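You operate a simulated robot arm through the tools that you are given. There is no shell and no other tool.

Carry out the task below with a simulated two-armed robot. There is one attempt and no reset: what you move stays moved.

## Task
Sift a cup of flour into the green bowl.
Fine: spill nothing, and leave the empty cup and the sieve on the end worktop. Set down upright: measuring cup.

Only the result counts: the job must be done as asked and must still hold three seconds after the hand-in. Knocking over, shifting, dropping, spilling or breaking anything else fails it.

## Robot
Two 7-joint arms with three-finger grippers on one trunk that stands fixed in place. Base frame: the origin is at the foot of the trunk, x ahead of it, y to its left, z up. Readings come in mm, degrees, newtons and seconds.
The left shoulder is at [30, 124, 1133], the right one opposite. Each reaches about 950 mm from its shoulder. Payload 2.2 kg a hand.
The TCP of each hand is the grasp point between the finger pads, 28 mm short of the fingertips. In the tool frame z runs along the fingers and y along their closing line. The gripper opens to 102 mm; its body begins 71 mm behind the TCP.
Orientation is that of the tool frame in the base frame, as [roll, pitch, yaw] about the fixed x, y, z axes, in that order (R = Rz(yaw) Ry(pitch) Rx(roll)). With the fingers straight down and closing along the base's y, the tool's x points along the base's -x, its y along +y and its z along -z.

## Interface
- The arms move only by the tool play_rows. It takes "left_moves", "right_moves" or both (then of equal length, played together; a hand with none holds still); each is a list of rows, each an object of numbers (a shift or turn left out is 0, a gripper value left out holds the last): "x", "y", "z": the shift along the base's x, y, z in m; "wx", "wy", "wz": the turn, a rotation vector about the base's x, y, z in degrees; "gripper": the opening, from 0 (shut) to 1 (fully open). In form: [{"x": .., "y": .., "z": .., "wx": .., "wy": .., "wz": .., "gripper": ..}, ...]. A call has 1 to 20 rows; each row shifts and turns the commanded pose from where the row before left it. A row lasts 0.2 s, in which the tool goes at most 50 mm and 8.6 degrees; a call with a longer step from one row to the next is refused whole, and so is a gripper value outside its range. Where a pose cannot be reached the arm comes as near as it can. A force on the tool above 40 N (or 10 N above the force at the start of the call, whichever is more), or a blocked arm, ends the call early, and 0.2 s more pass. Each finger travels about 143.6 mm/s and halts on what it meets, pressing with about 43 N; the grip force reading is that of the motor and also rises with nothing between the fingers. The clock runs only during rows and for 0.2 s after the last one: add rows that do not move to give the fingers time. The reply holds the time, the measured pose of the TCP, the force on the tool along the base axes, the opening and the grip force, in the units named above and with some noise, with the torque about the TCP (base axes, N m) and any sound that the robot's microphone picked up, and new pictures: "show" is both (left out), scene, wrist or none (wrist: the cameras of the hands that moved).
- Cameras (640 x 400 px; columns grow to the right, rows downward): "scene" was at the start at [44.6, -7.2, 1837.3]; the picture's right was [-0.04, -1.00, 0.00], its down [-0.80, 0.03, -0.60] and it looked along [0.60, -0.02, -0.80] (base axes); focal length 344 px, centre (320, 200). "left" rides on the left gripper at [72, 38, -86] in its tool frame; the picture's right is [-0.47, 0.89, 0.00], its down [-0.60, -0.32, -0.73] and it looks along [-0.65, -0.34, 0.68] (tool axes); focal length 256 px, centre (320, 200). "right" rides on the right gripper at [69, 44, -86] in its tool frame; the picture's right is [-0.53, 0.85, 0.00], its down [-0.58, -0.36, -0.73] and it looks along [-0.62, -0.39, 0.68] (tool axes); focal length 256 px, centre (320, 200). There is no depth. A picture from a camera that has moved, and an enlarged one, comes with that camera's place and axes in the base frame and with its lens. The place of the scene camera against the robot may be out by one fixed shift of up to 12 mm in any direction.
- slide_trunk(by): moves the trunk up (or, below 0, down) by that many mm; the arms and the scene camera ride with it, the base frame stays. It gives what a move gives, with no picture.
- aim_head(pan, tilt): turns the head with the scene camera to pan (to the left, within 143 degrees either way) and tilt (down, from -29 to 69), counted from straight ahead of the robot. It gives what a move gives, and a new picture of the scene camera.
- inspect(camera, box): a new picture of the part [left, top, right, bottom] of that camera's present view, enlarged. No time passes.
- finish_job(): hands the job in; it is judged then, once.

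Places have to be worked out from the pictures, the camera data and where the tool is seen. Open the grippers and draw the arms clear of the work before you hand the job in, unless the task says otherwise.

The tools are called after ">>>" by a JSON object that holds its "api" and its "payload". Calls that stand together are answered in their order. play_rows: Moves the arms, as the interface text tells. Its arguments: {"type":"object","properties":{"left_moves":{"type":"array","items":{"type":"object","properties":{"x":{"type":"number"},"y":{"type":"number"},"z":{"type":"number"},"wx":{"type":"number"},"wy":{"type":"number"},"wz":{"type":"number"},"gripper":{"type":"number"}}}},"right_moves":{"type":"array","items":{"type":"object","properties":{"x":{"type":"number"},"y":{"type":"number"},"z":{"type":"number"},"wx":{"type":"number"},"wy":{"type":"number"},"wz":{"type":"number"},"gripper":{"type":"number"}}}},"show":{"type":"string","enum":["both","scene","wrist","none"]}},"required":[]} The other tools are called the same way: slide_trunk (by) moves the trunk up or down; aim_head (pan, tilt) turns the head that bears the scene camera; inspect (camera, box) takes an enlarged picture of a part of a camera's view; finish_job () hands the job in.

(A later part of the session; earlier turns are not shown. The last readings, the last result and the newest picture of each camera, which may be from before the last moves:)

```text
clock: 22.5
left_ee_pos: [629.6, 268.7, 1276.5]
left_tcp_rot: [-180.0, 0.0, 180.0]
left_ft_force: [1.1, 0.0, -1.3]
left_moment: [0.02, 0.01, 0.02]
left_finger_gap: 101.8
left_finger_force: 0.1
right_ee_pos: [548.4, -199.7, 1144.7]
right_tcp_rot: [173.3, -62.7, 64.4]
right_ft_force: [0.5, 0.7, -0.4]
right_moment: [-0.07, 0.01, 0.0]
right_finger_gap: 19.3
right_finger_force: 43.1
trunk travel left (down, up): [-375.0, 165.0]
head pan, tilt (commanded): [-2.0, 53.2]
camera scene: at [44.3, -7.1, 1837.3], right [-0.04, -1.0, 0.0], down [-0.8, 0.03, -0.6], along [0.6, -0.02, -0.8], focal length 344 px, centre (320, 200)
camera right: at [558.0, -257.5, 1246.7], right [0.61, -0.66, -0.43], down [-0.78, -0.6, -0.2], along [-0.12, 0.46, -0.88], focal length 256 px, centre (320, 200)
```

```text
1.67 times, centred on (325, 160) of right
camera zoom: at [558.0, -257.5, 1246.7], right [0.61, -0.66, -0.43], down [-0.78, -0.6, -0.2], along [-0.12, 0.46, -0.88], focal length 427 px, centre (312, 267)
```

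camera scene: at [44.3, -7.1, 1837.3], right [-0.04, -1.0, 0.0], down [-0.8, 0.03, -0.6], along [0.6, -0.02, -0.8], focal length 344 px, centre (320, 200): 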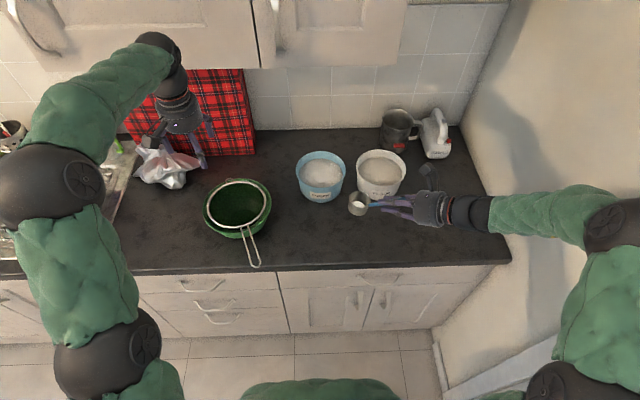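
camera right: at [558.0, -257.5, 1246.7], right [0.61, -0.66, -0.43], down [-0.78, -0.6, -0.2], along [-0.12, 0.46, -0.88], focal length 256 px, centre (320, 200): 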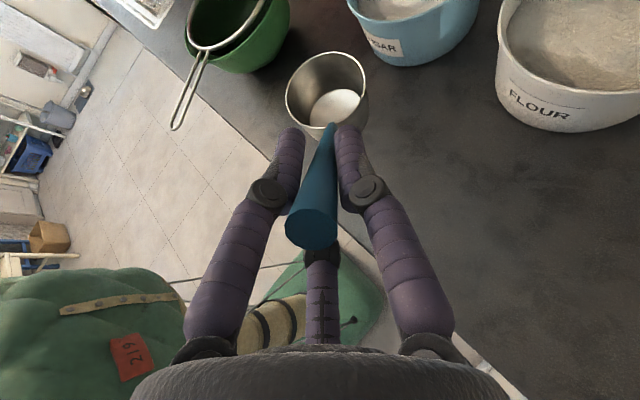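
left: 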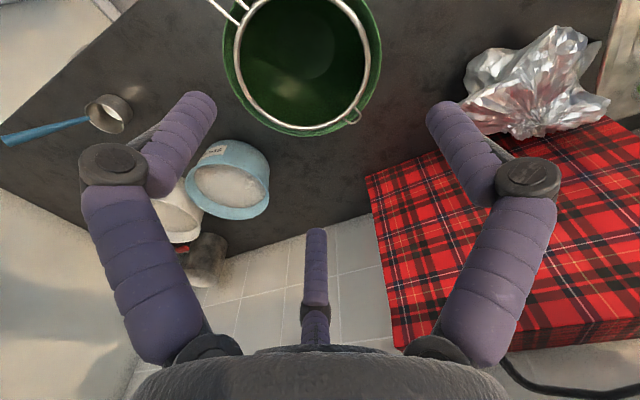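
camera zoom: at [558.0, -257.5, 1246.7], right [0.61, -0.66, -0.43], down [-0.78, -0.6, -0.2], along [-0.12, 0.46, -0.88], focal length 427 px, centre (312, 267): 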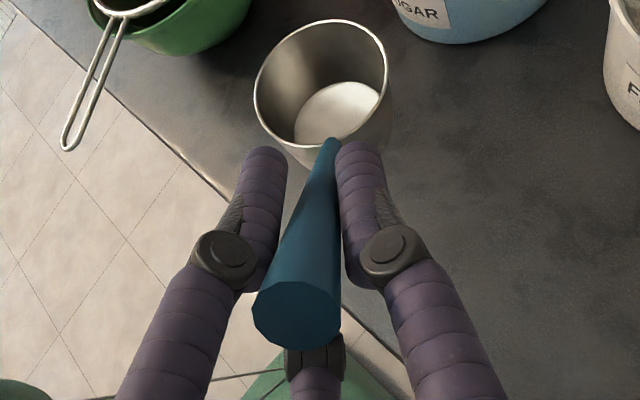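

The cup moved rigidly with the hand, but by its rim shape and lean it is now over-rotated by about 10° toward the hand. I correct that by −9° and descend to about 25 mm above the counter.

>>> {"api": "play_rows", "payload": {"right_moves": [{"wx": -4.5, "wy": -0.8, "z": -0.02}, {"wx": -4.5, "wy": -0.8, "z": -0.025}, {"z": -0.025}, {"z": -0.025}, {"z": -0.015}, {"z": -0.01}, {}, {}]}}

>>> {"api": "inspect", "payload": {"camera": "scene", "box": [335, 205, 415, 255]}}

>>> {"api": "inspect", "payload": {"camera": "right", "box": [230, 0, 420, 200]}}

```text
clock: 24.3
left_ee_pos: [630.3, 269.0, 1277.2]
left_tcp_rot: [180.0, 0.0, -180.0]
left_ft_force: [-0.1, 0.5, -0.8]
left_moment: [0.03, 0.0, -0.01]
left_finger_gap: 101.9
left_finger_force: 0.0
right_ee_pos: [551.1, -201.6, 1024.4]
right_tcp_rot: [164.1, -55.0, 72.4]
right_ft_force: [0.1, 0.0, -0.7]
right_moment: [-0.02, 0.07, -0.02]
right_finger_gap: 19.2
right_finger_force: 43.1
trunk travel left (down, up): [-375.0, 165.0]
head pan, tilt (commanded): [-2.0, 53.2]
camera scene: at [44.8, -7.3, 1837.3], right [-0.04, -1.0, 0.0], down [-0.8, 0.03, -0.6], along [0.6, -0.02, -0.8], focal length 344 px, centre (320, 200)
camera right: at [556.6, -241.5, 1134.4], right [0.63, -0.72, -0.3], down [-0.77, -0.62, -0.12], along [-0.1, 0.31, -0.94], focal length 256 px, centre (320, 200)
```

scene: 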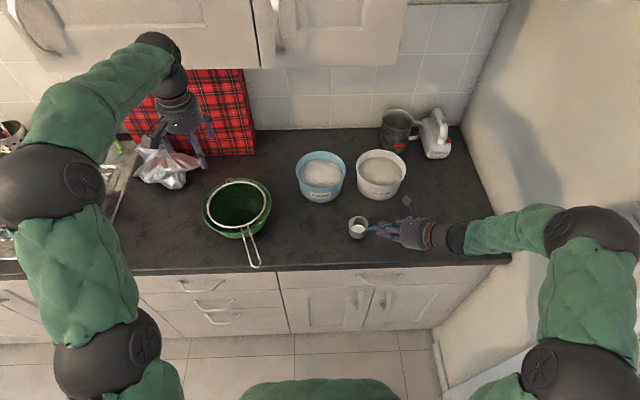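
right: 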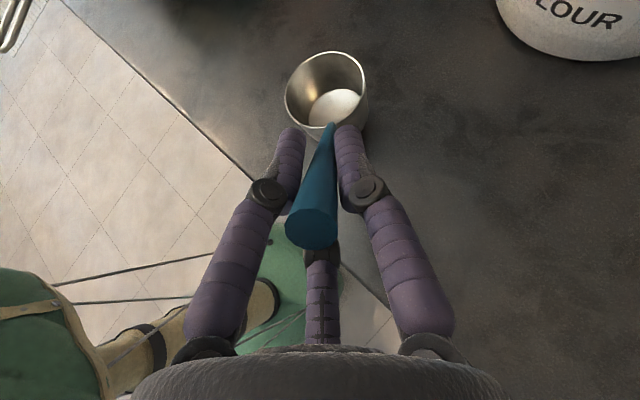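

```text
8.00 times, centred on (375, 230) of scene
camera zoom: at [44.8, -7.3, 1837.3], right [-0.04, -1.0, 0.0], down [-0.8, 0.03, -0.6], along [0.6, -0.02, -0.8], focal length 2754 px, centre (-120, -40)
```

zoom: 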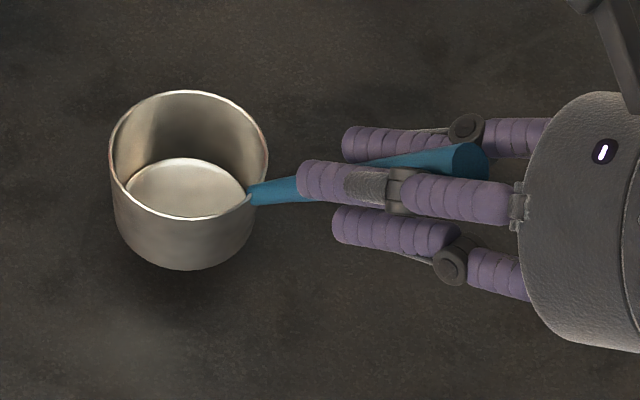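

```text
2.00 times, centred on (325, 100) of right
camera zoom: at [556.6, -241.5, 1134.4], right [0.63, -0.72, -0.3], down [-0.77, -0.62, -0.12], along [-0.1, 0.31, -0.94], focal length 512 px, centre (310, 400)
```

zoom: 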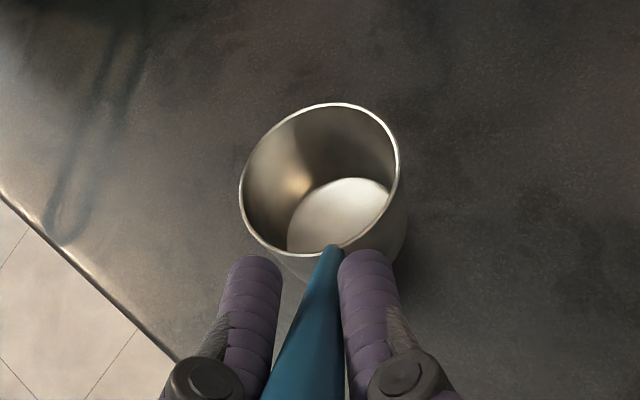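

The cup is near level (about 5° off). I make a small tilt correction and lower in small steps, watching the force.

>>> {"api": "play_rows", "payload": {"right_moves": [{"wx": 3.0, "wy": -3.0, "z": -0.008}, {"z": -0.008}, {}, {}], "show": "none"}}

>>> {"api": "play_rows", "payload": {"right_moves": [{"z": -0.003}, {}], "show": "none"}}

>>> {"api": "play_rows", "payload": {"right_moves": [{"z": -0.003}, {}], "show": "none"}}

>>> {"api": "play_rows", "payload": {"right_moves": [{"z": -0.002}, {}], "show": "scene"}}

```text
clock: 25.3
left_ee_pos: [629.4, 268.4, 1277.6]
left_tcp_rot: [180.0, 0.0, -179.9]
left_ft_force: [0.1, -0.5, -0.4]
left_moment: [-0.01, 0.0, 0.02]
left_finger_gap: 102.1
left_finger_force: 0.1
right_ee_pos: [549.5, -200.2, 1008.2]
right_tcp_rot: [160.5, -58.7, 75.5]
right_ft_force: [0.0, 0.5, -0.7]
right_moment: [-0.09, 0.02, -0.04]
right_finger_gap: 19.4
right_finger_force: 43.1
trunk travel left (down, up): [-375.0, 165.0]
head pan, tilt (commanded): [-2.0, 53.2]
```

```text
clock: 25.9
left_ee_pos: [630.4, 267.5, 1277.7]
left_tcp_rot: [-180.0, -0.1, 180.0]
left_ft_force: [0.1, 0.3, 0.3]
left_moment: [0.0, 0.02, 0.0]
left_finger_gap: 102.2
left_finger_force: 0.1
right_ee_pos: [550.6, -200.1, 1004.5]
right_tcp_rot: [160.5, -58.6, 75.6]
right_ft_force: [1.1, 0.2, -0.9]
right_moment: [-0.05, 0.04, -0.02]
right_finger_gap: 18.8
right_finger_force: 43.6
trunk travel left (down, up): [-375.0, 165.0]
head pan, tilt (commanded): [-2.0, 53.2]
```

```text
clock: 26.5
left_ee_pos: [630.0, 267.6, 1276.8]
left_tcp_rot: [179.9, 0.0, -180.0]
left_ft_force: [-0.1, -0.6, -0.3]
left_moment: [0.02, 0.02, 0.01]
left_finger_gap: 102.0
left_finger_force: 0.0
right_ee_pos: [549.3, -200.7, 1002.2]
right_tcp_rot: [160.4, -58.6, 75.6]
right_ft_force: [-0.2, -0.3, -0.8]
right_moment: [0.02, 0.05, -0.01]
right_finger_gap: 19.0
right_finger_force: 42.9
trunk travel left (down, up): [-375.0, 165.0]
head pan, tilt (commanded): [-2.0, 53.2]
```

```text
clock: 27.1
left_ee_pos: [629.5, 268.0, 1276.9]
left_tcp_rot: [179.9, 0.0, -179.9]
left_ft_force: [0.3, 0.3, -0.6]
left_moment: [0.01, -0.01, -0.03]
left_finger_gap: 102.3
left_finger_force: 0.1
right_ee_pos: [549.1, -201.1, 999.8]
right_tcp_rot: [160.5, -58.6, 75.6]
right_ft_force: [0.0, -0.5, -0.1]
right_moment: [-0.04, 0.04, -0.04]
right_finger_gap: 18.8
right_finger_force: 43.4
trunk travel left (down, up): [-375.0, 165.0]
head pan, tilt (commanded): [-2.0, 53.2]
camera scene: at [44.6, -7.2, 1837.3], right [-0.04, -1.0, 0.0], down [-0.8, 0.03, -0.6], along [0.6, -0.02, -0.8], focal length 344 px, centre (320, 200)
```

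scene: 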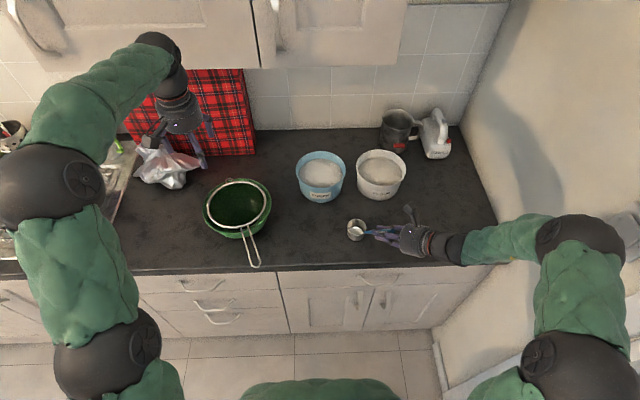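

No contact felt yet; I'll inspect the gap under the cup from the scene view and the wrist view.

>>> {"api": "inspect", "payload": {"camera": "scene", "box": [335, 205, 415, 255]}}

>>> {"api": "inspect", "payload": {"camera": "right", "box": [270, 0, 400, 140]}}

```text
8.00 times, centred on (375, 230) of scene
camera zoom: at [44.6, -7.2, 1837.3], right [-0.04, -1.0, 0.0], down [-0.8, 0.03, -0.6], along [0.6, -0.02, -0.8], focal length 2754 px, centre (-120, -40)
```

zoom: 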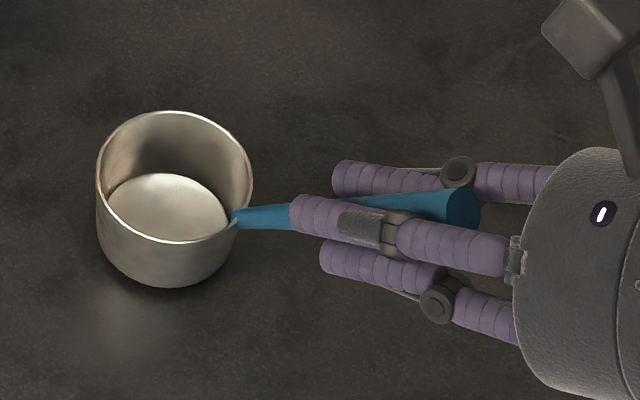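

```text
2.86 times, centred on (335, 70) of right
camera zoom: at [549.9, -247.0, 1108.8], right [0.64, -0.7, -0.31], down [-0.77, -0.61, -0.2], along [-0.05, 0.36, -0.93], focal length 731 px, centre (277, 571)
```

zoom: 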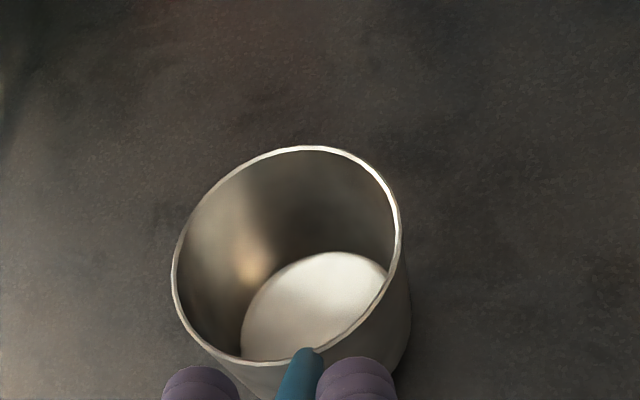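

Looks within a few mm of the counter. Continue lowering in 2 mm steps until the force reading responds.

>>> {"api": "play_rows", "payload": {"right_moves": [{"z": -0.002}, {}], "show": "none"}}

>>> {"api": "play_rows", "payload": {"right_moves": [{"z": -0.002}, {}], "show": "none"}}

>>> {"api": "play_rows", "payload": {"right_moves": [{"z": -0.002}, {}], "show": "none"}}

>>> {"api": "inspect", "payload": {"camera": "scene", "box": [335, 205, 415, 255]}}

```text
clock: 27.7
left_ee_pos: [628.9, 267.7, 1276.9]
left_tcp_rot: [-179.9, 0.0, 180.0]
left_ft_force: [0.1, 0.5, 0.4]
left_moment: [0.01, 0.03, 0.02]
left_finger_gap: 102.1
left_finger_force: 0.1
right_ee_pos: [548.1, -200.7, 998.8]
right_tcp_rot: [160.4, -58.6, 75.7]
right_ft_force: [0.6, -0.2, -0.7]
right_moment: [-0.03, 0.01, 0.03]
right_finger_gap: 18.7
right_finger_force: 43.3
trunk travel left (down, up): [-375.0, 165.0]
head pan, tilt (commanded): [-2.0, 53.2]
```

```text
clock: 28.3
left_ee_pos: [629.5, 268.5, 1277.3]
left_tcp_rot: [-180.0, -0.1, -179.9]
left_ft_force: [-0.4, 0.0, -0.3]
left_moment: [-0.01, -0.02, -0.01]
left_finger_gap: 102.0
left_finger_force: 0.0
right_ee_pos: [548.5, -201.2, 997.0]
right_tcp_rot: [160.2, -58.7, 75.7]
right_ft_force: [-0.3, -0.6, 3.9]
right_moment: [0.11, -0.14, -0.06]
right_finger_gap: 19.0
right_finger_force: 42.5
trunk travel left (down, up): [-375.0, 165.0]
head pan, tilt (commanded): [-2.0, 53.2]
```

```text
clock: 28.9
left_ee_pos: [628.7, 268.1, 1277.4]
left_tcp_rot: [-179.9, 0.0, -180.0]
left_ft_force: [-0.7, -0.2, 0.7]
left_moment: [-0.01, -0.03, -0.02]
left_finger_gap: 101.5
left_finger_force: 0.1
right_ee_pos: [547.4, -202.7, 994.4]
right_tcp_rot: [160.0, -58.5, 75.7]
right_ft_force: [0.7, -2.9, 7.6]
right_moment: [0.19, -0.25, -0.02]
right_finger_gap: 18.4
right_finger_force: 42.8
trunk travel left (down, up): [-375.0, 165.0]
head pan, tilt (commanded): [-2.0, 53.2]
```

```text
8.00 times, centred on (375, 230) of scene
camera zoom: at [43.6, -7.6, 1837.4], right [-0.04, -1.0, 0.0], down [-0.8, 0.03, -0.6], along [0.6, -0.02, -0.8], focal length 2754 px, centre (-120, -40)
```

zoom: 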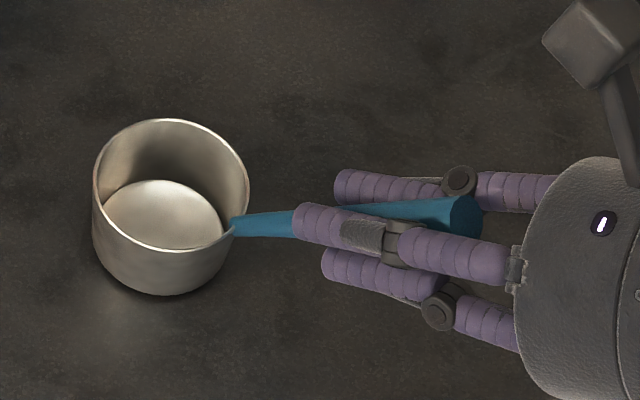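

Contact with the counter is felt (7.6 N). I ease up 1.5 mm and open the gripper.

>>> {"api": "play_rows", "payload": {"right_moves": [{"z": 0.0015}, {"gripper": 0.35}, {"gripper": 0.7}, {"gripper": 1.0}, {}, {}]}}

>>> {"api": "inspect", "payload": {"camera": "scene", "box": [335, 205, 415, 255]}}

>>> {"api": "inspect", "payload": {"camera": "right", "box": [200, 0, 440, 280]}}

```text
clock: 30.3
left_ee_pos: [630.0, 267.4, 1277.8]
left_tcp_rot: [-180.0, -0.1, 180.0]
left_ft_force: [0.5, -0.7, 0.4]
left_moment: [0.03, 0.0, 0.0]
left_finger_gap: 101.9
left_finger_force: 0.0
right_ee_pos: [548.9, -200.3, 997.1]
right_tcp_rot: [160.3, -58.6, 75.7]
right_ft_force: [0.6, 0.8, 0.3]
right_moment: [0.0, -0.01, 0.0]
right_finger_gap: 101.7
right_finger_force: 0.0
trunk travel left (down, up): [-375.0, 165.0]
head pan, tilt (commanded): [-2.0, 53.2]
camera scene: at [44.6, -7.2, 1837.3], right [-0.04, -1.0, 0.0], down [-0.8, 0.03, -0.6], along [0.6, -0.02, -0.8], focal length 344 px, centre (320, 200)
camera right: at [549.7, -246.8, 1104.4], right [0.64, -0.7, -0.31], down [-0.77, -0.61, -0.2], along [-0.05, 0.36, -0.93], focal length 256 px, centre (320, 200)
```

scene: 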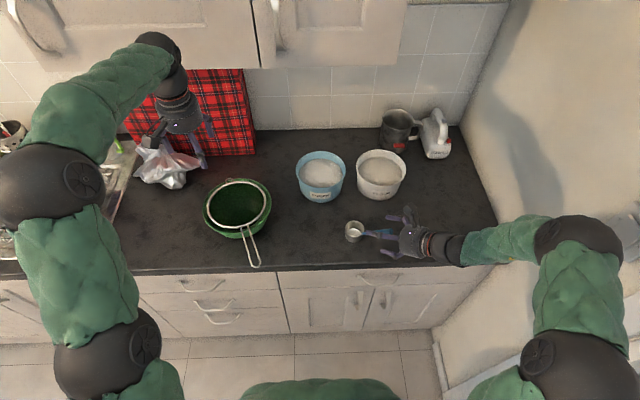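
right: 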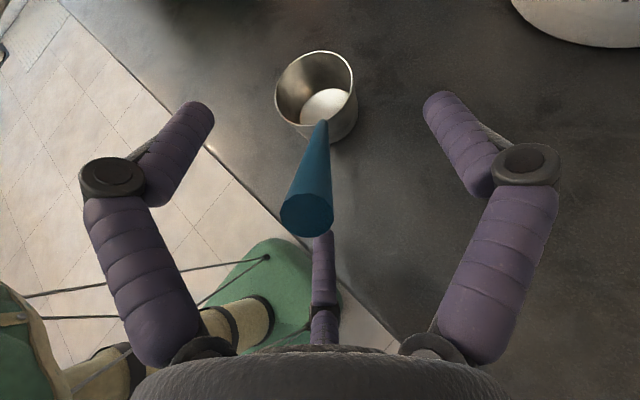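

```text
8.00 times, centred on (375, 230) of scene
camera zoom: at [44.6, -7.2, 1837.3], right [-0.04, -1.0, 0.0], down [-0.8, 0.03, -0.6], along [0.6, -0.02, -0.8], focal length 2754 px, centre (-120, -40)
```

zoom: 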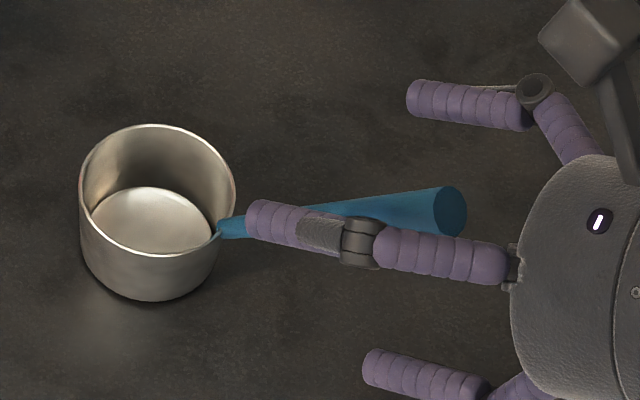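

```text
1.43 times, centred on (320, 140) of right
camera zoom: at [549.7, -246.8, 1104.4], right [0.64, -0.7, -0.31], down [-0.77, -0.61, -0.2], along [-0.05, 0.36, -0.93], focal length 366 px, centre (320, 286)
```

zoom: 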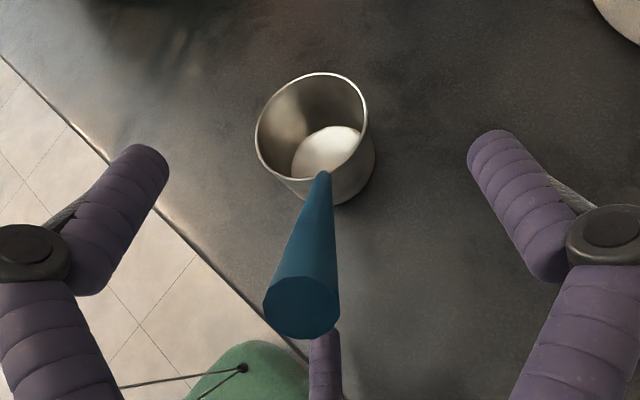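

The cup stands upright again near (603,-132). I back the hand off along the finger axis, then I'll triangulate the handle for a cross-wise grasp.

>>> {"api": "play_rows", "payload": {"right_moves": [{"x": -0.0105, "y": -0.0139, "z": 0.0098}, {"x": -0.0158, "y": -0.0209, "z": 0.0147}, {"x": -0.0158, "y": -0.0209, "z": 0.0147}, {"x": -0.0158, "y": -0.0209, "z": 0.0147}, {}]}}

>>> {"api": "inspect", "payload": {"camera": "scene", "box": [335, 205, 415, 255]}}

>>> {"api": "inspect", "payload": {"camera": "right", "box": [240, 0, 400, 140]}}

```text
clock: 31.5
left_ee_pos: [631.5, 268.5, 1277.1]
left_tcp_rot: [-180.0, 0.0, -180.0]
left_ft_force: [-0.3, 0.0, 0.7]
left_moment: [0.02, 0.02, 0.0]
left_finger_gap: 101.9
left_finger_force: 0.1
right_ee_pos: [492.6, -274.4, 1051.9]
right_tcp_rot: [160.5, -58.7, 75.5]
right_ft_force: [0.0, -0.1, -0.1]
right_moment: [-0.01, 0.04, 0.03]
right_finger_gap: 102.1
right_finger_force: 0.0
trunk travel left (down, up): [-375.0, 165.0]
head pan, tilt (commanded): [-2.0, 53.2]
camera scene: at [45.3, -7.0, 1837.3], right [-0.04, -1.0, 0.0], down [-0.8, 0.03, -0.6], along [0.6, -0.02, -0.8], focal length 344 px, centre (320, 200)
camera right: at [493.8, -321.9, 1160.3], right [0.64, -0.7, -0.31], down [-0.77, -0.61, -0.2], along [-0.05, 0.36, -0.93], focal length 256 px, centre (320, 200)
```

scene: 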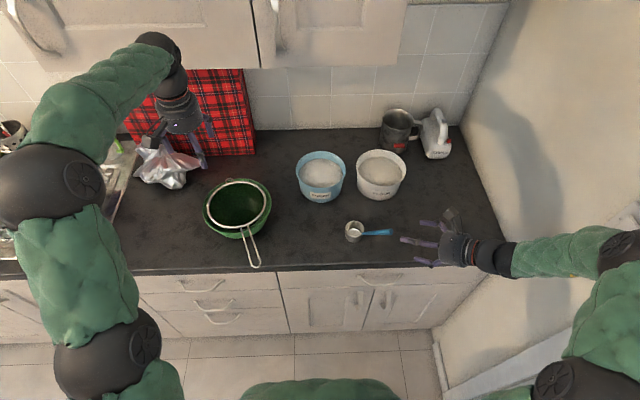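
right: 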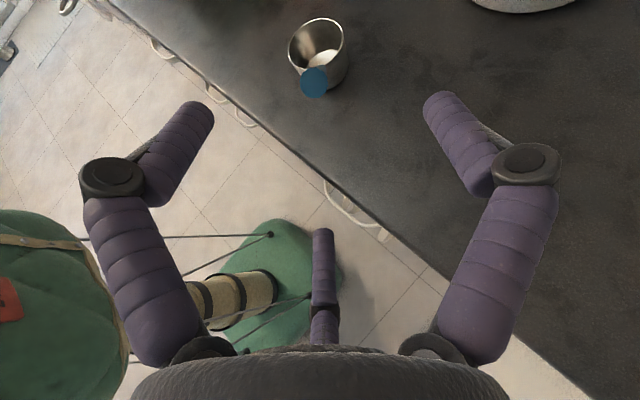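

```text
8.00 times, centred on (375, 230) of scene
camera zoom: at [45.3, -7.0, 1837.3], right [-0.04, -1.0, 0.0], down [-0.8, 0.03, -0.6], along [0.6, -0.02, -0.8], focal length 2754 px, centre (-120, -40)
```

zoom: 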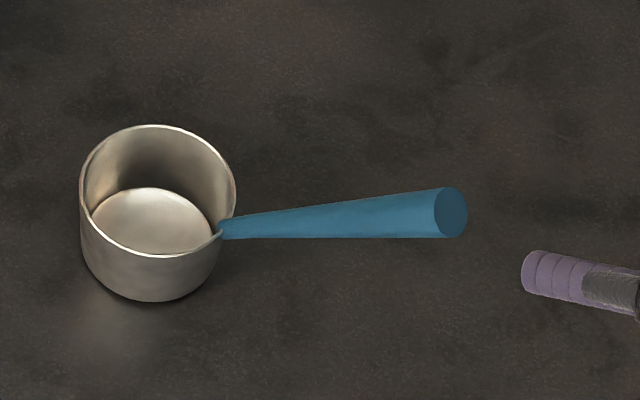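

```text
2.86 times, centred on (320, 70) of right
camera zoom: at [493.8, -321.9, 1160.3], right [0.64, -0.7, -0.31], down [-0.77, -0.61, -0.2], along [-0.05, 0.36, -0.93], focal length 731 px, centre (320, 571)
```

zoom: 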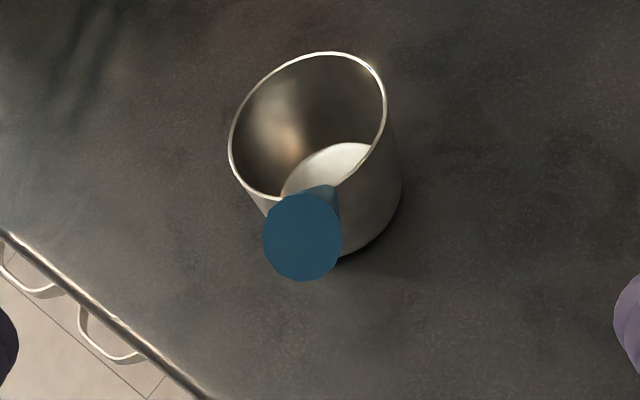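

The handle is now well measured: end (537,-219,1028), root (581,-152,947), 45° slope. I raise the hand and rotate it 114° so that the fingers point forward-right and close across the handle.

>>> {"api": "play_rows", "payload": {"right_moves": [{"wx": 4.73, "wy": -1.38, "wz": -6.52, "x": -0.006, "y": 0.004, "z": 0.012}, {"wx": 4.73, "wy": -1.38, "wz": -6.52, "x": -0.006, "y": 0.004, "z": 0.012}, {"wx": 4.73, "wy": -1.38, "wz": -6.52, "x": -0.006, "y": 0.004, "z": 0.012}, {"wx": 4.73, "wy": -1.38, "wz": -6.52, "x": -0.006, "y": 0.004, "z": 0.012}, {"wx": 4.73, "wy": -1.38, "wz": -6.52, "x": -0.006, "y": 0.004, "z": 0.012}, {"wx": 4.73, "wy": -1.38, "wz": -6.52, "x": -0.006, "y": 0.004, "z": 0.012}, {"wx": 4.73, "wy": -1.38, "wz": -6.52, "x": -0.006, "y": 0.004, "z": 0.012}, {"wx": 4.73, "wy": -1.38, "wz": -6.52}, {"wx": 4.73, "wy": -1.38, "wz": -6.52}, {"wx": 4.73, "wy": -1.38, "wz": -6.52}, {"wx": 4.73, "wy": -1.38, "wz": -6.52}, {"wx": 4.73, "wy": -1.38, "wz": -6.52}, {"wx": 4.73, "wy": -1.38, "wz": -6.52}, {"wx": 4.73, "wy": -1.38, "wz": -6.52}, {}, {}]}}

```text
clock: 34.9
left_ee_pos: [630.2, 268.3, 1277.9]
left_tcp_rot: [180.0, 0.1, 180.0]
left_ft_force: [0.8, -0.3, 0.4]
left_moment: [-0.02, 0.01, 0.0]
left_finger_gap: 102.0
left_finger_force: 0.0
right_ee_pos: [448.3, -247.9, 1135.2]
right_tcp_rot: [-86.9, -63.3, -101.8]
right_ft_force: [-0.2, 0.3, 0.2]
right_moment: [-0.01, 0.0, -0.01]
right_finger_gap: 102.1
right_finger_force: 0.1
right hand out of reach, approached as far as the arm can: row 11, 12, 13, 14
trunk travel left (down, up): [-375.0, 165.0]
head pan, tilt (commanded): [-2.0, 53.2]
camera scene: at [44.4, -7.2, 1837.3], right [-0.04, -1.0, 0.0], down [-0.8, 0.03, -0.6], along [0.6, -0.02, -0.8], focal length 344 px, centre (320, 200)
camera right: at [353.2, -303.2, 1173.9], right [-0.06, -0.51, -0.86], down [-0.62, 0.69, -0.37], along [0.78, 0.51, -0.36], focal length 256 px, centre (320, 200)
```

scene: 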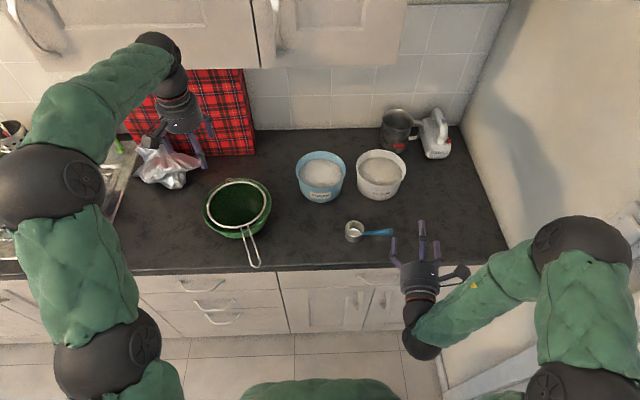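
right: 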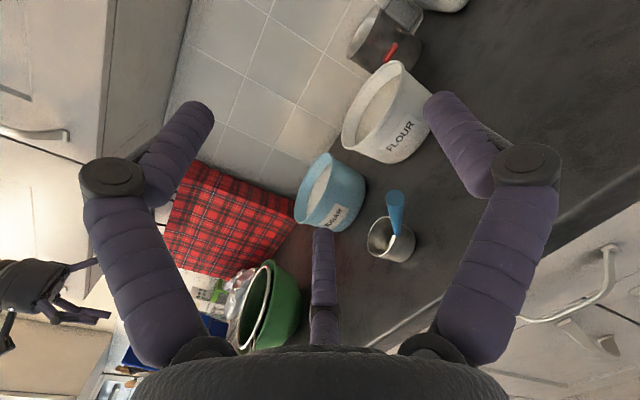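

The wrist hit a limit 20–30° short. With three fingers at 120°, rolling the hand −60° about its finger axis gives an equivalent grasp, so I roll back that way and see which commanded pose is used.

>>> {"api": "play_rows", "payload": {"right_moves": [{"wx": -6.69, "wy": 4.39}, {"wx": -6.69, "wy": 4.39}, {"wx": -6.69, "wy": 4.39}, {"wx": -6.69, "wy": 4.39}, {}], "show": "none"}}

```text
clock: 36.1
left_ee_pos: [628.5, 267.3, 1277.7]
left_tcp_rot: [180.0, 0.0, 180.0]
left_ft_force: [0.6, 0.3, -0.2]
left_moment: [-0.01, 0.0, 0.0]
left_finger_gap: 102.0
left_finger_force: 0.1
right_ee_pos: [450.6, -250.8, 1136.1]
right_tcp_rot: [-91.1, -67.4, -97.7]
right_ft_force: [-0.5, -0.8, -0.8]
right_moment: [-0.01, 0.02, 0.04]
right_finger_gap: 102.0
right_finger_force: 0.0
right hand out of reach, approached as far as the arm can: row 1, 2, 3, 4
trunk travel left (down, up): [-375.0, 165.0]
head pan, tilt (commanded): [-2.0, 53.2]
```

The right wrist cannot yaw that far right here, but this pointing direction is natural for the left arm, which can also reach the tub and the bowl. I'll park the right arm up and out of the way and use the left hand for the cup.

>>> {"api": "play_rows", "payload": {"right_moves": [{"wy": 7.5, "x": -0.004, "y": -0.006, "z": 0.025}, {"wy": 7.5, "x": -0.004, "y": -0.006, "z": 0.025}, {"wy": 7.5, "x": -0.004, "y": -0.006, "z": 0.025}, {"wy": 7.5, "x": -0.004, "y": -0.006, "z": 0.025}, {"wy": 7.5, "x": -0.004, "y": -0.006, "z": 0.025}, {"wy": 7.5, "x": -0.004, "y": -0.006, "z": 0.025}, {"wy": 7.5, "x": -0.004, "y": -0.006, "z": 0.025}, {"wy": 7.5, "x": -0.004, "y": -0.006, "z": 0.025}, {}, {}], "show": "scene"}}

```text
clock: 38.3
left_ee_pos: [631.4, 267.8, 1278.0]
left_tcp_rot: [180.0, -0.1, -180.0]
left_ft_force: [-0.1, 0.6, -0.3]
left_moment: [0.02, 0.01, -0.03]
left_finger_gap: 102.1
left_finger_force: 0.1
right_ee_pos: [409.2, -318.7, 1320.7]
right_tcp_rot: [-172.9, -33.1, -26.7]
right_ft_force: [0.8, -0.8, 0.4]
right_moment: [0.01, 0.05, 0.01]
right_finger_gap: 101.7
right_finger_force: 0.0
right hand out of reach, approached as far as the arm can: row 1, 2, 3
trunk travel left (down, up): [-375.0, 165.0]
head pan, tilt (commanded): [-2.0, 53.2]
camera scene: at [46.7, -7.7, 1837.2], right [-0.04, -1.0, 0.0], down [-0.8, 0.03, -0.6], along [0.6, -0.02, -0.8], focal length 344 px, centre (320, 200)
```

scene: 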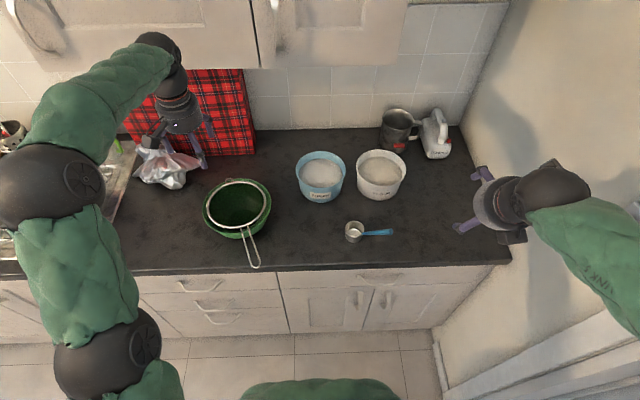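

Right arm is parked clear. Now I turn the left hand 113° so its fingers point forward-right and horizontal, while bringing it to (480,50,1180).

>>> {"api": "play_rows", "payload": {"left_moves": [{"wx": 0.68, "wy": -6.81, "wz": -4.3, "x": -0.0108, "y": -0.0156, "z": -0.007}, {"wx": 0.68, "wy": -6.81, "wz": -4.3, "x": -0.0108, "y": -0.0156, "z": -0.007}, {"wx": 0.68, "wy": -6.81, "wz": -4.3, "x": -0.0108, "y": -0.0156, "z": -0.007}, {"wx": 0.68, "wy": -6.81, "wz": -4.3, "x": -0.0108, "y": -0.0156, "z": -0.007}, {"wx": 0.68, "wy": -6.81, "wz": -4.3, "x": -0.0108, "y": -0.0156, "z": -0.007}, {"wx": 0.68, "wy": -6.81, "wz": -4.3, "x": -0.0108, "y": -0.0156, "z": -0.007}, {"wx": 0.68, "wy": -6.81, "wz": -4.3, "x": -0.0108, "y": -0.0156, "z": -0.007}, {"wx": 0.68, "wy": -6.81, "wz": -4.3, "x": -0.0108, "y": -0.0156, "z": -0.007}, {"wx": 0.68, "wy": -6.81, "wz": -4.3, "x": -0.0108, "y": -0.0156, "z": -0.007}, {"wx": 0.68, "wy": -6.81, "wz": -4.3, "x": -0.0108, "y": -0.0156, "z": -0.007}, {"wx": 0.68, "wy": -6.81, "wz": -4.3, "x": -0.0108, "y": -0.0156, "z": -0.007}, {"wx": 0.68, "wy": -6.81, "wz": -4.3, "x": -0.0108, "y": -0.0156, "z": -0.007}, {"wx": 0.68, "wy": -6.81, "wz": -4.3, "x": -0.0108, "y": -0.0156, "z": -0.007}, {"wx": 0.68, "wy": -6.81, "wz": -4.3, "x": -0.0108, "y": -0.0156, "z": -0.007}, {}, {}]}}

```text
clock: 41.7
left_ee_pos: [429.4, -64.6, 1275.7]
left_tcp_rot: [98.1, 47.8, 69.3]
left_ft_force: [-0.7, 0.0, -0.6]
left_moment: [0.02, -0.01, 0.02]
left_finger_gap: 101.8
left_finger_force: 0.1
left hand out of reach, approached as far as the arm can: row 9, 10, 11, 12, 13, 14
right_ee_pos: [408.0, -318.8, 1320.7]
right_tcp_rot: [-172.7, -33.2, -26.7]
right_ft_force: [-0.5, -1.1, 0.0]
right_moment: [-0.01, 0.04, 0.02]
right_finger_gap: 101.8
right_finger_force: 0.0
trunk travel left (down, up): [-375.0, 165.0]
head pan, tilt (commanded): [-2.0, 53.2]
camera scene: at [44.2, -7.7, 1837.3], right [-0.04, -1.0, 0.0], down [-0.8, 0.03, -0.6], along [0.6, -0.02, -0.8], focal length 344 px, centre (320, 200)
camera left: at [385.6, 44.5, 1256.5], right [0.24, 0.27, 0.93], down [-0.92, -0.25, 0.31], along [0.32, -0.93, 0.19], focal length 256 px, centre (320, 200)
```

scene: 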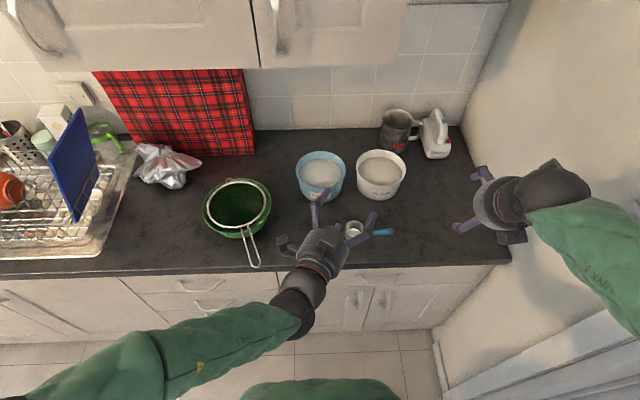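
left: 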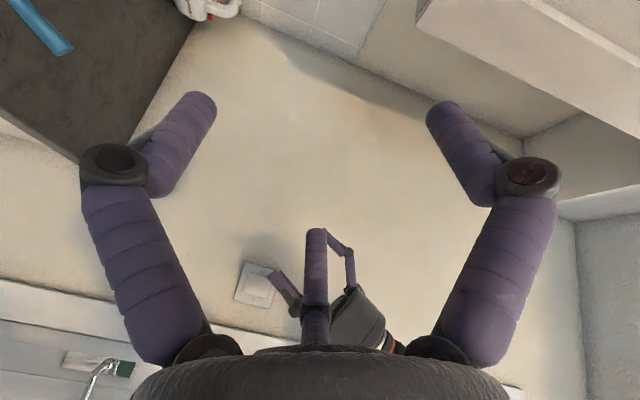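

The left arm was folded too near its shoulder at that point, hence the offset. I move a third of the way towards the cup to see where the commanded pose really is.

>>> {"api": "play_rows", "payload": {"left_moves": [{"x": 0.008, "y": -0.012, "z": -0.02}, {"x": 0.008, "y": -0.012, "z": -0.02}, {"x": 0.008, "y": -0.012, "z": -0.02}, {}, {}], "show": "none"}}

```text
clock: 42.9
left_ee_pos: [445.8, -113.8, 1227.4]
left_tcp_rot: [97.7, 47.9, 68.4]
left_ft_force: [-0.6, 0.7, -0.4]
left_moment: [-0.02, 0.01, 0.01]
left_finger_gap: 101.9
left_finger_force: 0.2
left hand out of reach, approached as far as the arm can: row 1, 2, 3
right_ee_pos: [407.8, -318.6, 1322.5]
right_tcp_rot: [-172.8, -33.1, -26.7]
right_ft_force: [0.3, -0.2, -0.2]
right_moment: [0.02, 0.0, 0.02]
right_finger_gap: 101.9
right_finger_force: 0.1
trunk travel left (down, up): [-375.0, 165.0]
head pan, tilt (commanded): [-2.0, 53.2]
```

It follows roughly from the actual pose. I continue toward (500,-164,1090), farther from the shoulder.

>>> {"api": "play_rows", "payload": {"left_moves": [{"x": 0.013, "y": -0.008, "z": -0.028}, {"x": 0.013, "y": -0.008, "z": -0.028}, {"x": 0.013, "y": -0.008, "z": -0.028}, {"x": 0.013, "y": -0.008, "z": -0.028}, {}, {}]}}

```text
clock: 44.3
left_ee_pos: [470.7, -177.5, 1132.3]
left_tcp_rot: [97.8, 47.9, 68.6]
left_ft_force: [0.9, -0.1, 0.7]
left_moment: [0.0, 0.0, -0.01]
left_finger_gap: 102.1
left_finger_force: 0.0
left hand out of reach, approached as far as the arm can: row 1, 2, 3, 4
right_ee_pos: [407.8, -319.6, 1322.0]
right_tcp_rot: [-172.8, -33.2, -26.8]
right_ft_force: [0.8, -0.1, -0.5]
right_moment: [0.02, 0.01, 0.01]
right_finger_gap: 102.0
right_finger_force: 0.1
trunk travel left (down, up): [-375.0, 165.0]
head pan, tilt (commanded): [-2.0, 53.2]
camera scene: at [44.9, -7.9, 1837.3], right [-0.04, -1.0, 0.0], down [-0.8, 0.03, -0.6], along [0.6, -0.02, -0.8], focal length 344 px, centre (320, 200)
camera left: at [427.6, -69.4, 1112.1], right [0.23, 0.27, 0.93], down [-0.92, -0.25, 0.3], along [0.31, -0.93, 0.19], focal length 256 px, centre (320, 200)
```

scene: 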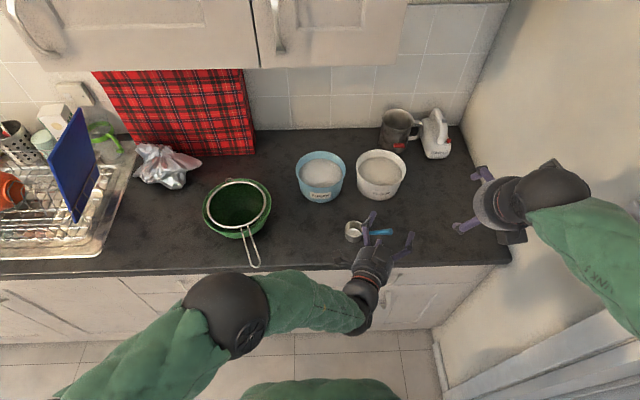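
left: 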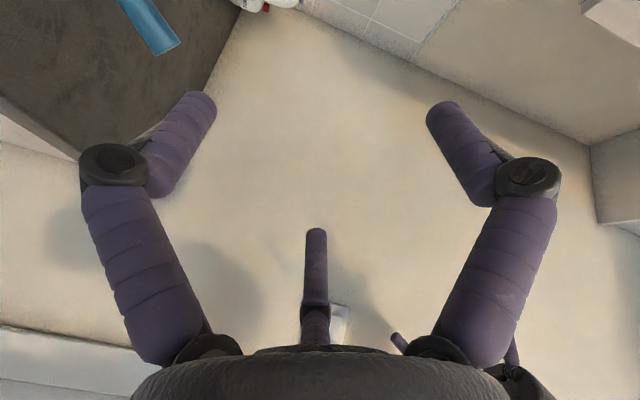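

Still flagged out of reach with about 8° of orientation shortfall, so probably the wrist roll is at its limit. I test rolling back 15° about the finger axis.

>>> {"api": "play_rows", "payload": {"left_moves": [{"wx": -6.7, "wy": 3.5, "wz": 0.5}, {"wx": -6.7, "wy": 3.5, "wz": 0.5}, {}], "show": "none"}}

>>> {"api": "play_rows", "payload": {"left_moves": [{"wx": -6.7, "wy": 3.5, "wz": 0.5}, {"wx": -6.7, "wy": 3.5, "wz": 0.5}, {}], "show": "none"}}

```text
clock: 45.1
left_ee_pos: [469.5, -182.4, 1132.1]
left_tcp_rot: [101.3, 62.9, 72.7]
left_ft_force: [-0.8, 0.9, -0.5]
left_moment: [0.01, 0.02, 0.01]
left_finger_gap: 101.8
left_finger_force: 0.2
left hand out of reach, approached as far as the arm can: row 2
right_ee_pos: [408.2, -318.4, 1321.6]
right_tcp_rot: [-172.9, -33.2, -26.6]
right_ft_force: [0.0, 0.6, 1.1]
right_moment: [0.01, -0.01, -0.01]
right_finger_gap: 102.1
right_finger_force: 0.1
trunk travel left (down, up): [-375.0, 165.0]
head pan, tilt (commanded): [-2.0, 53.2]
```

```text
clock: 45.9
left_ee_pos: [467.3, -185.1, 1133.1]
left_tcp_rot: [113.7, 77.5, 85.3]
left_ft_force: [-1.3, 0.3, -0.6]
left_moment: [-0.02, -0.03, 0.03]
left_finger_gap: 101.9
left_finger_force: 0.2
left hand out of reach, approached as far as the arm can: row 2
right_ee_pos: [407.8, -319.0, 1321.9]
right_tcp_rot: [-172.8, -33.2, -26.7]
right_ft_force: [0.4, 1.1, -1.1]
right_moment: [0.0, -0.03, 0.01]
right_finger_gap: 102.2
right_finger_force: 0.0
trunk travel left (down, up): [-375.0, 165.0]
head pan, tilt (commanded): [-2.0, 53.2]
```

Roll is free; only the yaw is limited at about −28°, which is only 7° off square to the handle — good enough. I roll back to align the fingers across the handle and go to a start point (475,-205,1050) behind the handle's upper end.

>>> {"api": "play_rows", "payload": {"left_moves": [{"wx": 7.26, "wy": -3.84, "wz": -0.72, "x": 0.002, "y": -0.005, "z": -0.02}, {"wx": 7.26, "wy": -3.84, "wz": -0.72, "x": 0.002, "y": -0.005, "z": -0.02}, {"wx": 7.26, "wy": -3.84, "wz": -0.72, "x": 0.002, "y": -0.005, "z": -0.02}, {"wx": 7.26, "wy": -3.84, "wz": -0.72, "x": 0.002, "y": -0.005, "z": -0.023}, {}, {}]}}

>>> {"api": "inspect", "payload": {"camera": "scene", "box": [320, 180, 480, 280]}}

```text
clock: 47.3
left_ee_pos: [457.2, -190.5, 1086.1]
left_tcp_rot: [98.7, 53.5, 69.6]
left_ft_force: [-0.3, -0.1, -0.1]
left_moment: [-0.01, -0.01, -0.01]
left_finger_gap: 102.0
left_finger_force: 0.0
left hand out of reach, approached as far as the arm can: row 1, 2, 4
right_ee_pos: [406.6, -318.8, 1322.3]
right_tcp_rot: [-172.8, -33.3, -26.8]
right_ft_force: [-0.2, -0.2, 0.5]
right_moment: [0.0, 0.0, 0.0]
right_finger_gap: 102.1
right_finger_force: 0.1
trunk travel left (down, up): [-375.0, 165.0]
head pan, tilt (commanded): [-2.0, 53.2]
camera scene: at [44.4, -7.5, 1837.3], right [-0.04, -1.0, 0.0], down [-0.8, 0.03, -0.6], along [0.6, -0.02, -0.8], focal length 344 px, centre (320, 200)
camera left: at [413.6, -84.0, 1059.5], right [0.27, 0.35, 0.9], down [-0.9, -0.22, 0.36], along [0.33, -0.91, 0.26], focal length 256 px, centre (320, 200)
```

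scene: 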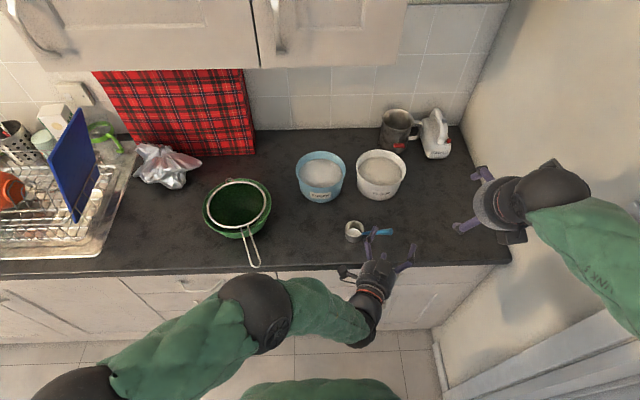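
left: 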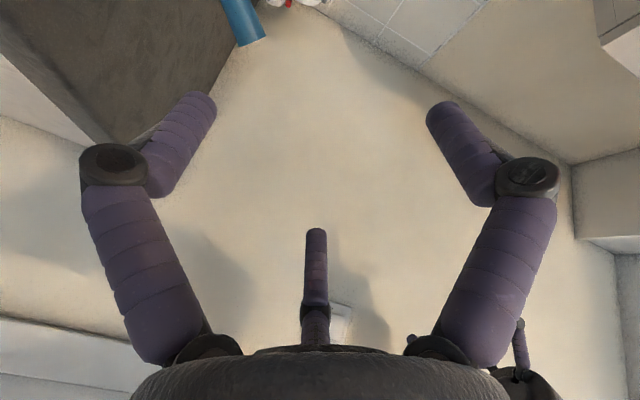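

```text
4.00 times, centred on (400, 230) of scene
camera zoom: at [44.4, -7.5, 1837.3], right [-0.04, -1.0, 0.0], down [-0.8, 0.03, -0.6], along [0.6, -0.02, -0.8], focal length 1377 px, centre (0, 80)
```

zoom: 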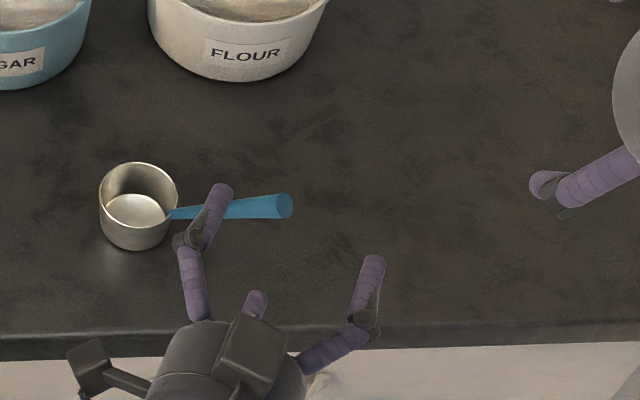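

The handle lies within 9° of the ideal line in this tool frame. I first correct 13 mm sideways, then go half the distance toward the grip point and check.

>>> {"api": "play_rows", "payload": {"left_moves": [{"x": -0.0056, "y": -0.0093, "z": -0.0079}, {"x": 0.0172, "y": 0.0013, "z": -0.0138}, {"x": 0.0172, "y": 0.0013, "z": -0.0138}, {"x": 0.0172, "y": 0.0013, "z": -0.0138}, {}, {}]}}

>>> {"api": "inspect", "payload": {"camera": "scene", "box": [320, 180, 480, 280]}}

```text
clock: 48.7
left_ee_pos: [452.2, -199.9, 1078.7]
left_tcp_rot: [97.9, 50.8, 68.3]
left_ft_force: [-0.3, 0.3, 0.4]
left_moment: [-0.01, 0.01, -0.03]
left_finger_gap: 101.8
left_finger_force: 0.0
left hand out of reach, approached as far as the arm can: row 2, 3, 4
right_ee_pos: [407.8, -318.1, 1322.8]
right_tcp_rot: [-172.7, -33.1, -26.7]
right_ft_force: [-0.3, 0.4, 0.1]
right_moment: [0.01, 0.01, 0.01]
right_finger_gap: 101.9
right_finger_force: 0.2
trunk travel left (down, up): [-375.0, 165.0]
head pan, tilt (commanded): [-2.0, 53.2]
camera scene: at [44.4, -7.4, 1837.3], right [-0.04, -1.0, 0.0], down [-0.8, 0.03, -0.6], along [0.6, -0.02, -0.8], focal length 344 px, centre (320, 200)
camera left: at [409.4, -91.6, 1054.9], right [0.26, 0.31, 0.91], down [-0.92, -0.23, 0.33], along [0.31, -0.92, 0.23], focal length 256 px, centre (320, 200)
```

scene: 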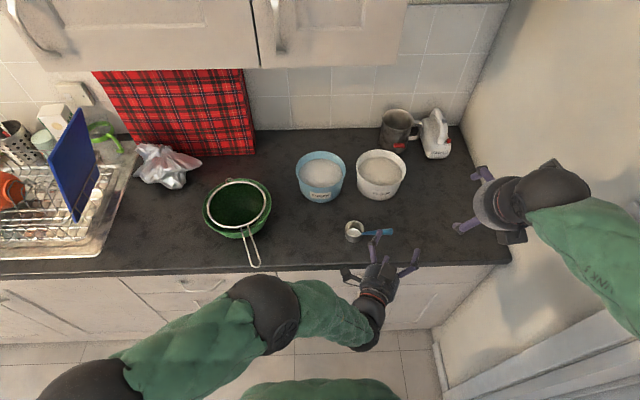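
left: 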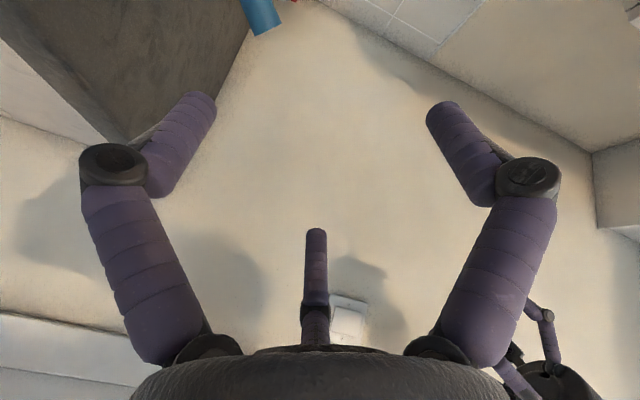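

```text
4.00 times, centred on (400, 230) of scene
camera zoom: at [44.4, -7.4, 1837.3], right [-0.04, -1.0, 0.0], down [-0.8, 0.03, -0.6], along [0.6, -0.02, -0.8], focal length 1377 px, centre (0, 80)
```

zoom: 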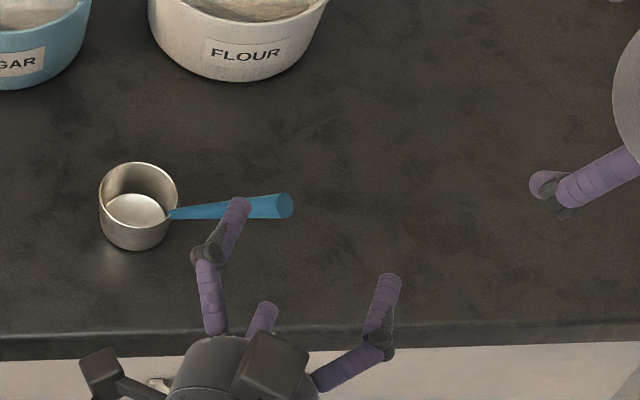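

The left arm is stuck against a joint limit here: this spot is too near the body. Better: use the right hand's (proven) end-on hold to carry the cup to a roomier spot around (680,10) with the handle pointing right, then regrasp across the handle with the left hand there. First I bring the left arm back out.

>>> {"api": "play_rows", "payload": {"left_moves": [{"z": 0.04}, {"z": 0.04}, {"wx": -0.68, "wy": 6.81, "wz": 4.3, "x": 0.0126, "y": 0.0334, "z": 0.009}, {"wx": -0.68, "wy": 6.81, "wz": 4.3, "x": 0.0126, "y": 0.0334, "z": 0.009}, {"wx": -0.68, "wy": 6.81, "wz": 4.3, "x": 0.0126, "y": 0.0334, "z": 0.009}, {"wx": -0.68, "wy": 6.81, "wz": 4.3, "x": 0.0126, "y": 0.0334, "z": 0.009}, {"wx": -0.68, "wy": 6.81, "wz": 4.3, "x": 0.0126, "y": 0.0334, "z": 0.009}, {"wx": -0.68, "wy": 6.81, "wz": 4.3, "x": 0.0126, "y": 0.0334, "z": 0.009}, {"wx": -0.68, "wy": 6.81, "wz": 4.3, "x": 0.0126, "y": 0.0334, "z": 0.009}, {"wx": -0.68, "wy": 6.81, "wz": 4.3, "x": 0.0126, "y": 0.0334, "z": 0.009}, {"wx": -0.68, "wy": 6.81, "wz": 4.3, "x": 0.0126, "y": 0.0334, "z": 0.009}, {"wx": -0.68, "wy": 6.81, "wz": 4.3, "x": 0.0126, "y": 0.0334, "z": 0.009}, {}, {}]}}

```text
clock: 51.7
left_ee_pos: [577.8, 133.9, 1244.2]
left_tcp_rot: [174.7, 19.6, 167.9]
left_ft_force: [0.1, 0.6, -0.3]
left_moment: [0.03, 0.0, -0.02]
left_finger_gap: 101.9
left_finger_force: 0.1
right_ee_pos: [408.3, -317.9, 1322.0]
right_tcp_rot: [-172.9, -33.2, -26.7]
right_ft_force: [0.2, -0.6, -0.9]
right_moment: [-0.05, -0.01, 0.0]
right_finger_gap: 101.9
right_finger_force: 0.1
trunk travel left (down, up): [-375.0, 165.0]
head pan, tilt (commanded): [-2.0, 53.2]
camera scene: at [45.0, -6.8, 1837.3], right [-0.04, -1.0, 0.0], down [-0.8, 0.03, -0.6], along [0.6, -0.02, -0.8], focal length 344 px, centre (320, 200)
camera left: at [489.6, 185.0, 1304.8], right [0.59, 0.78, 0.23], down [0.25, -0.44, 0.86], along [0.77, -0.45, -0.45], focal length 256 px, centre (320, 200)
```

scene: 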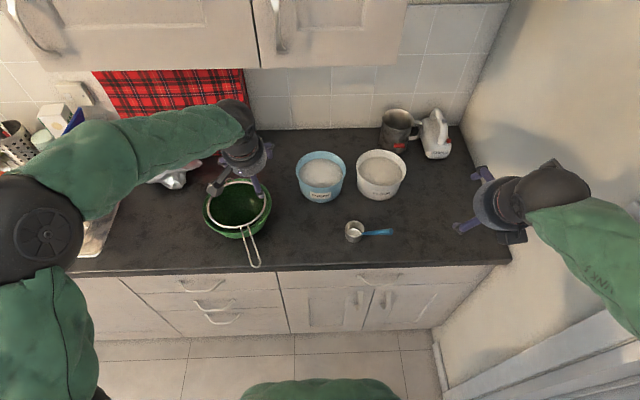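
left: 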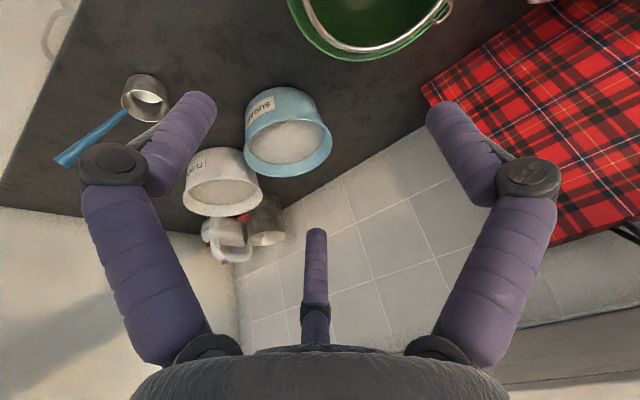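

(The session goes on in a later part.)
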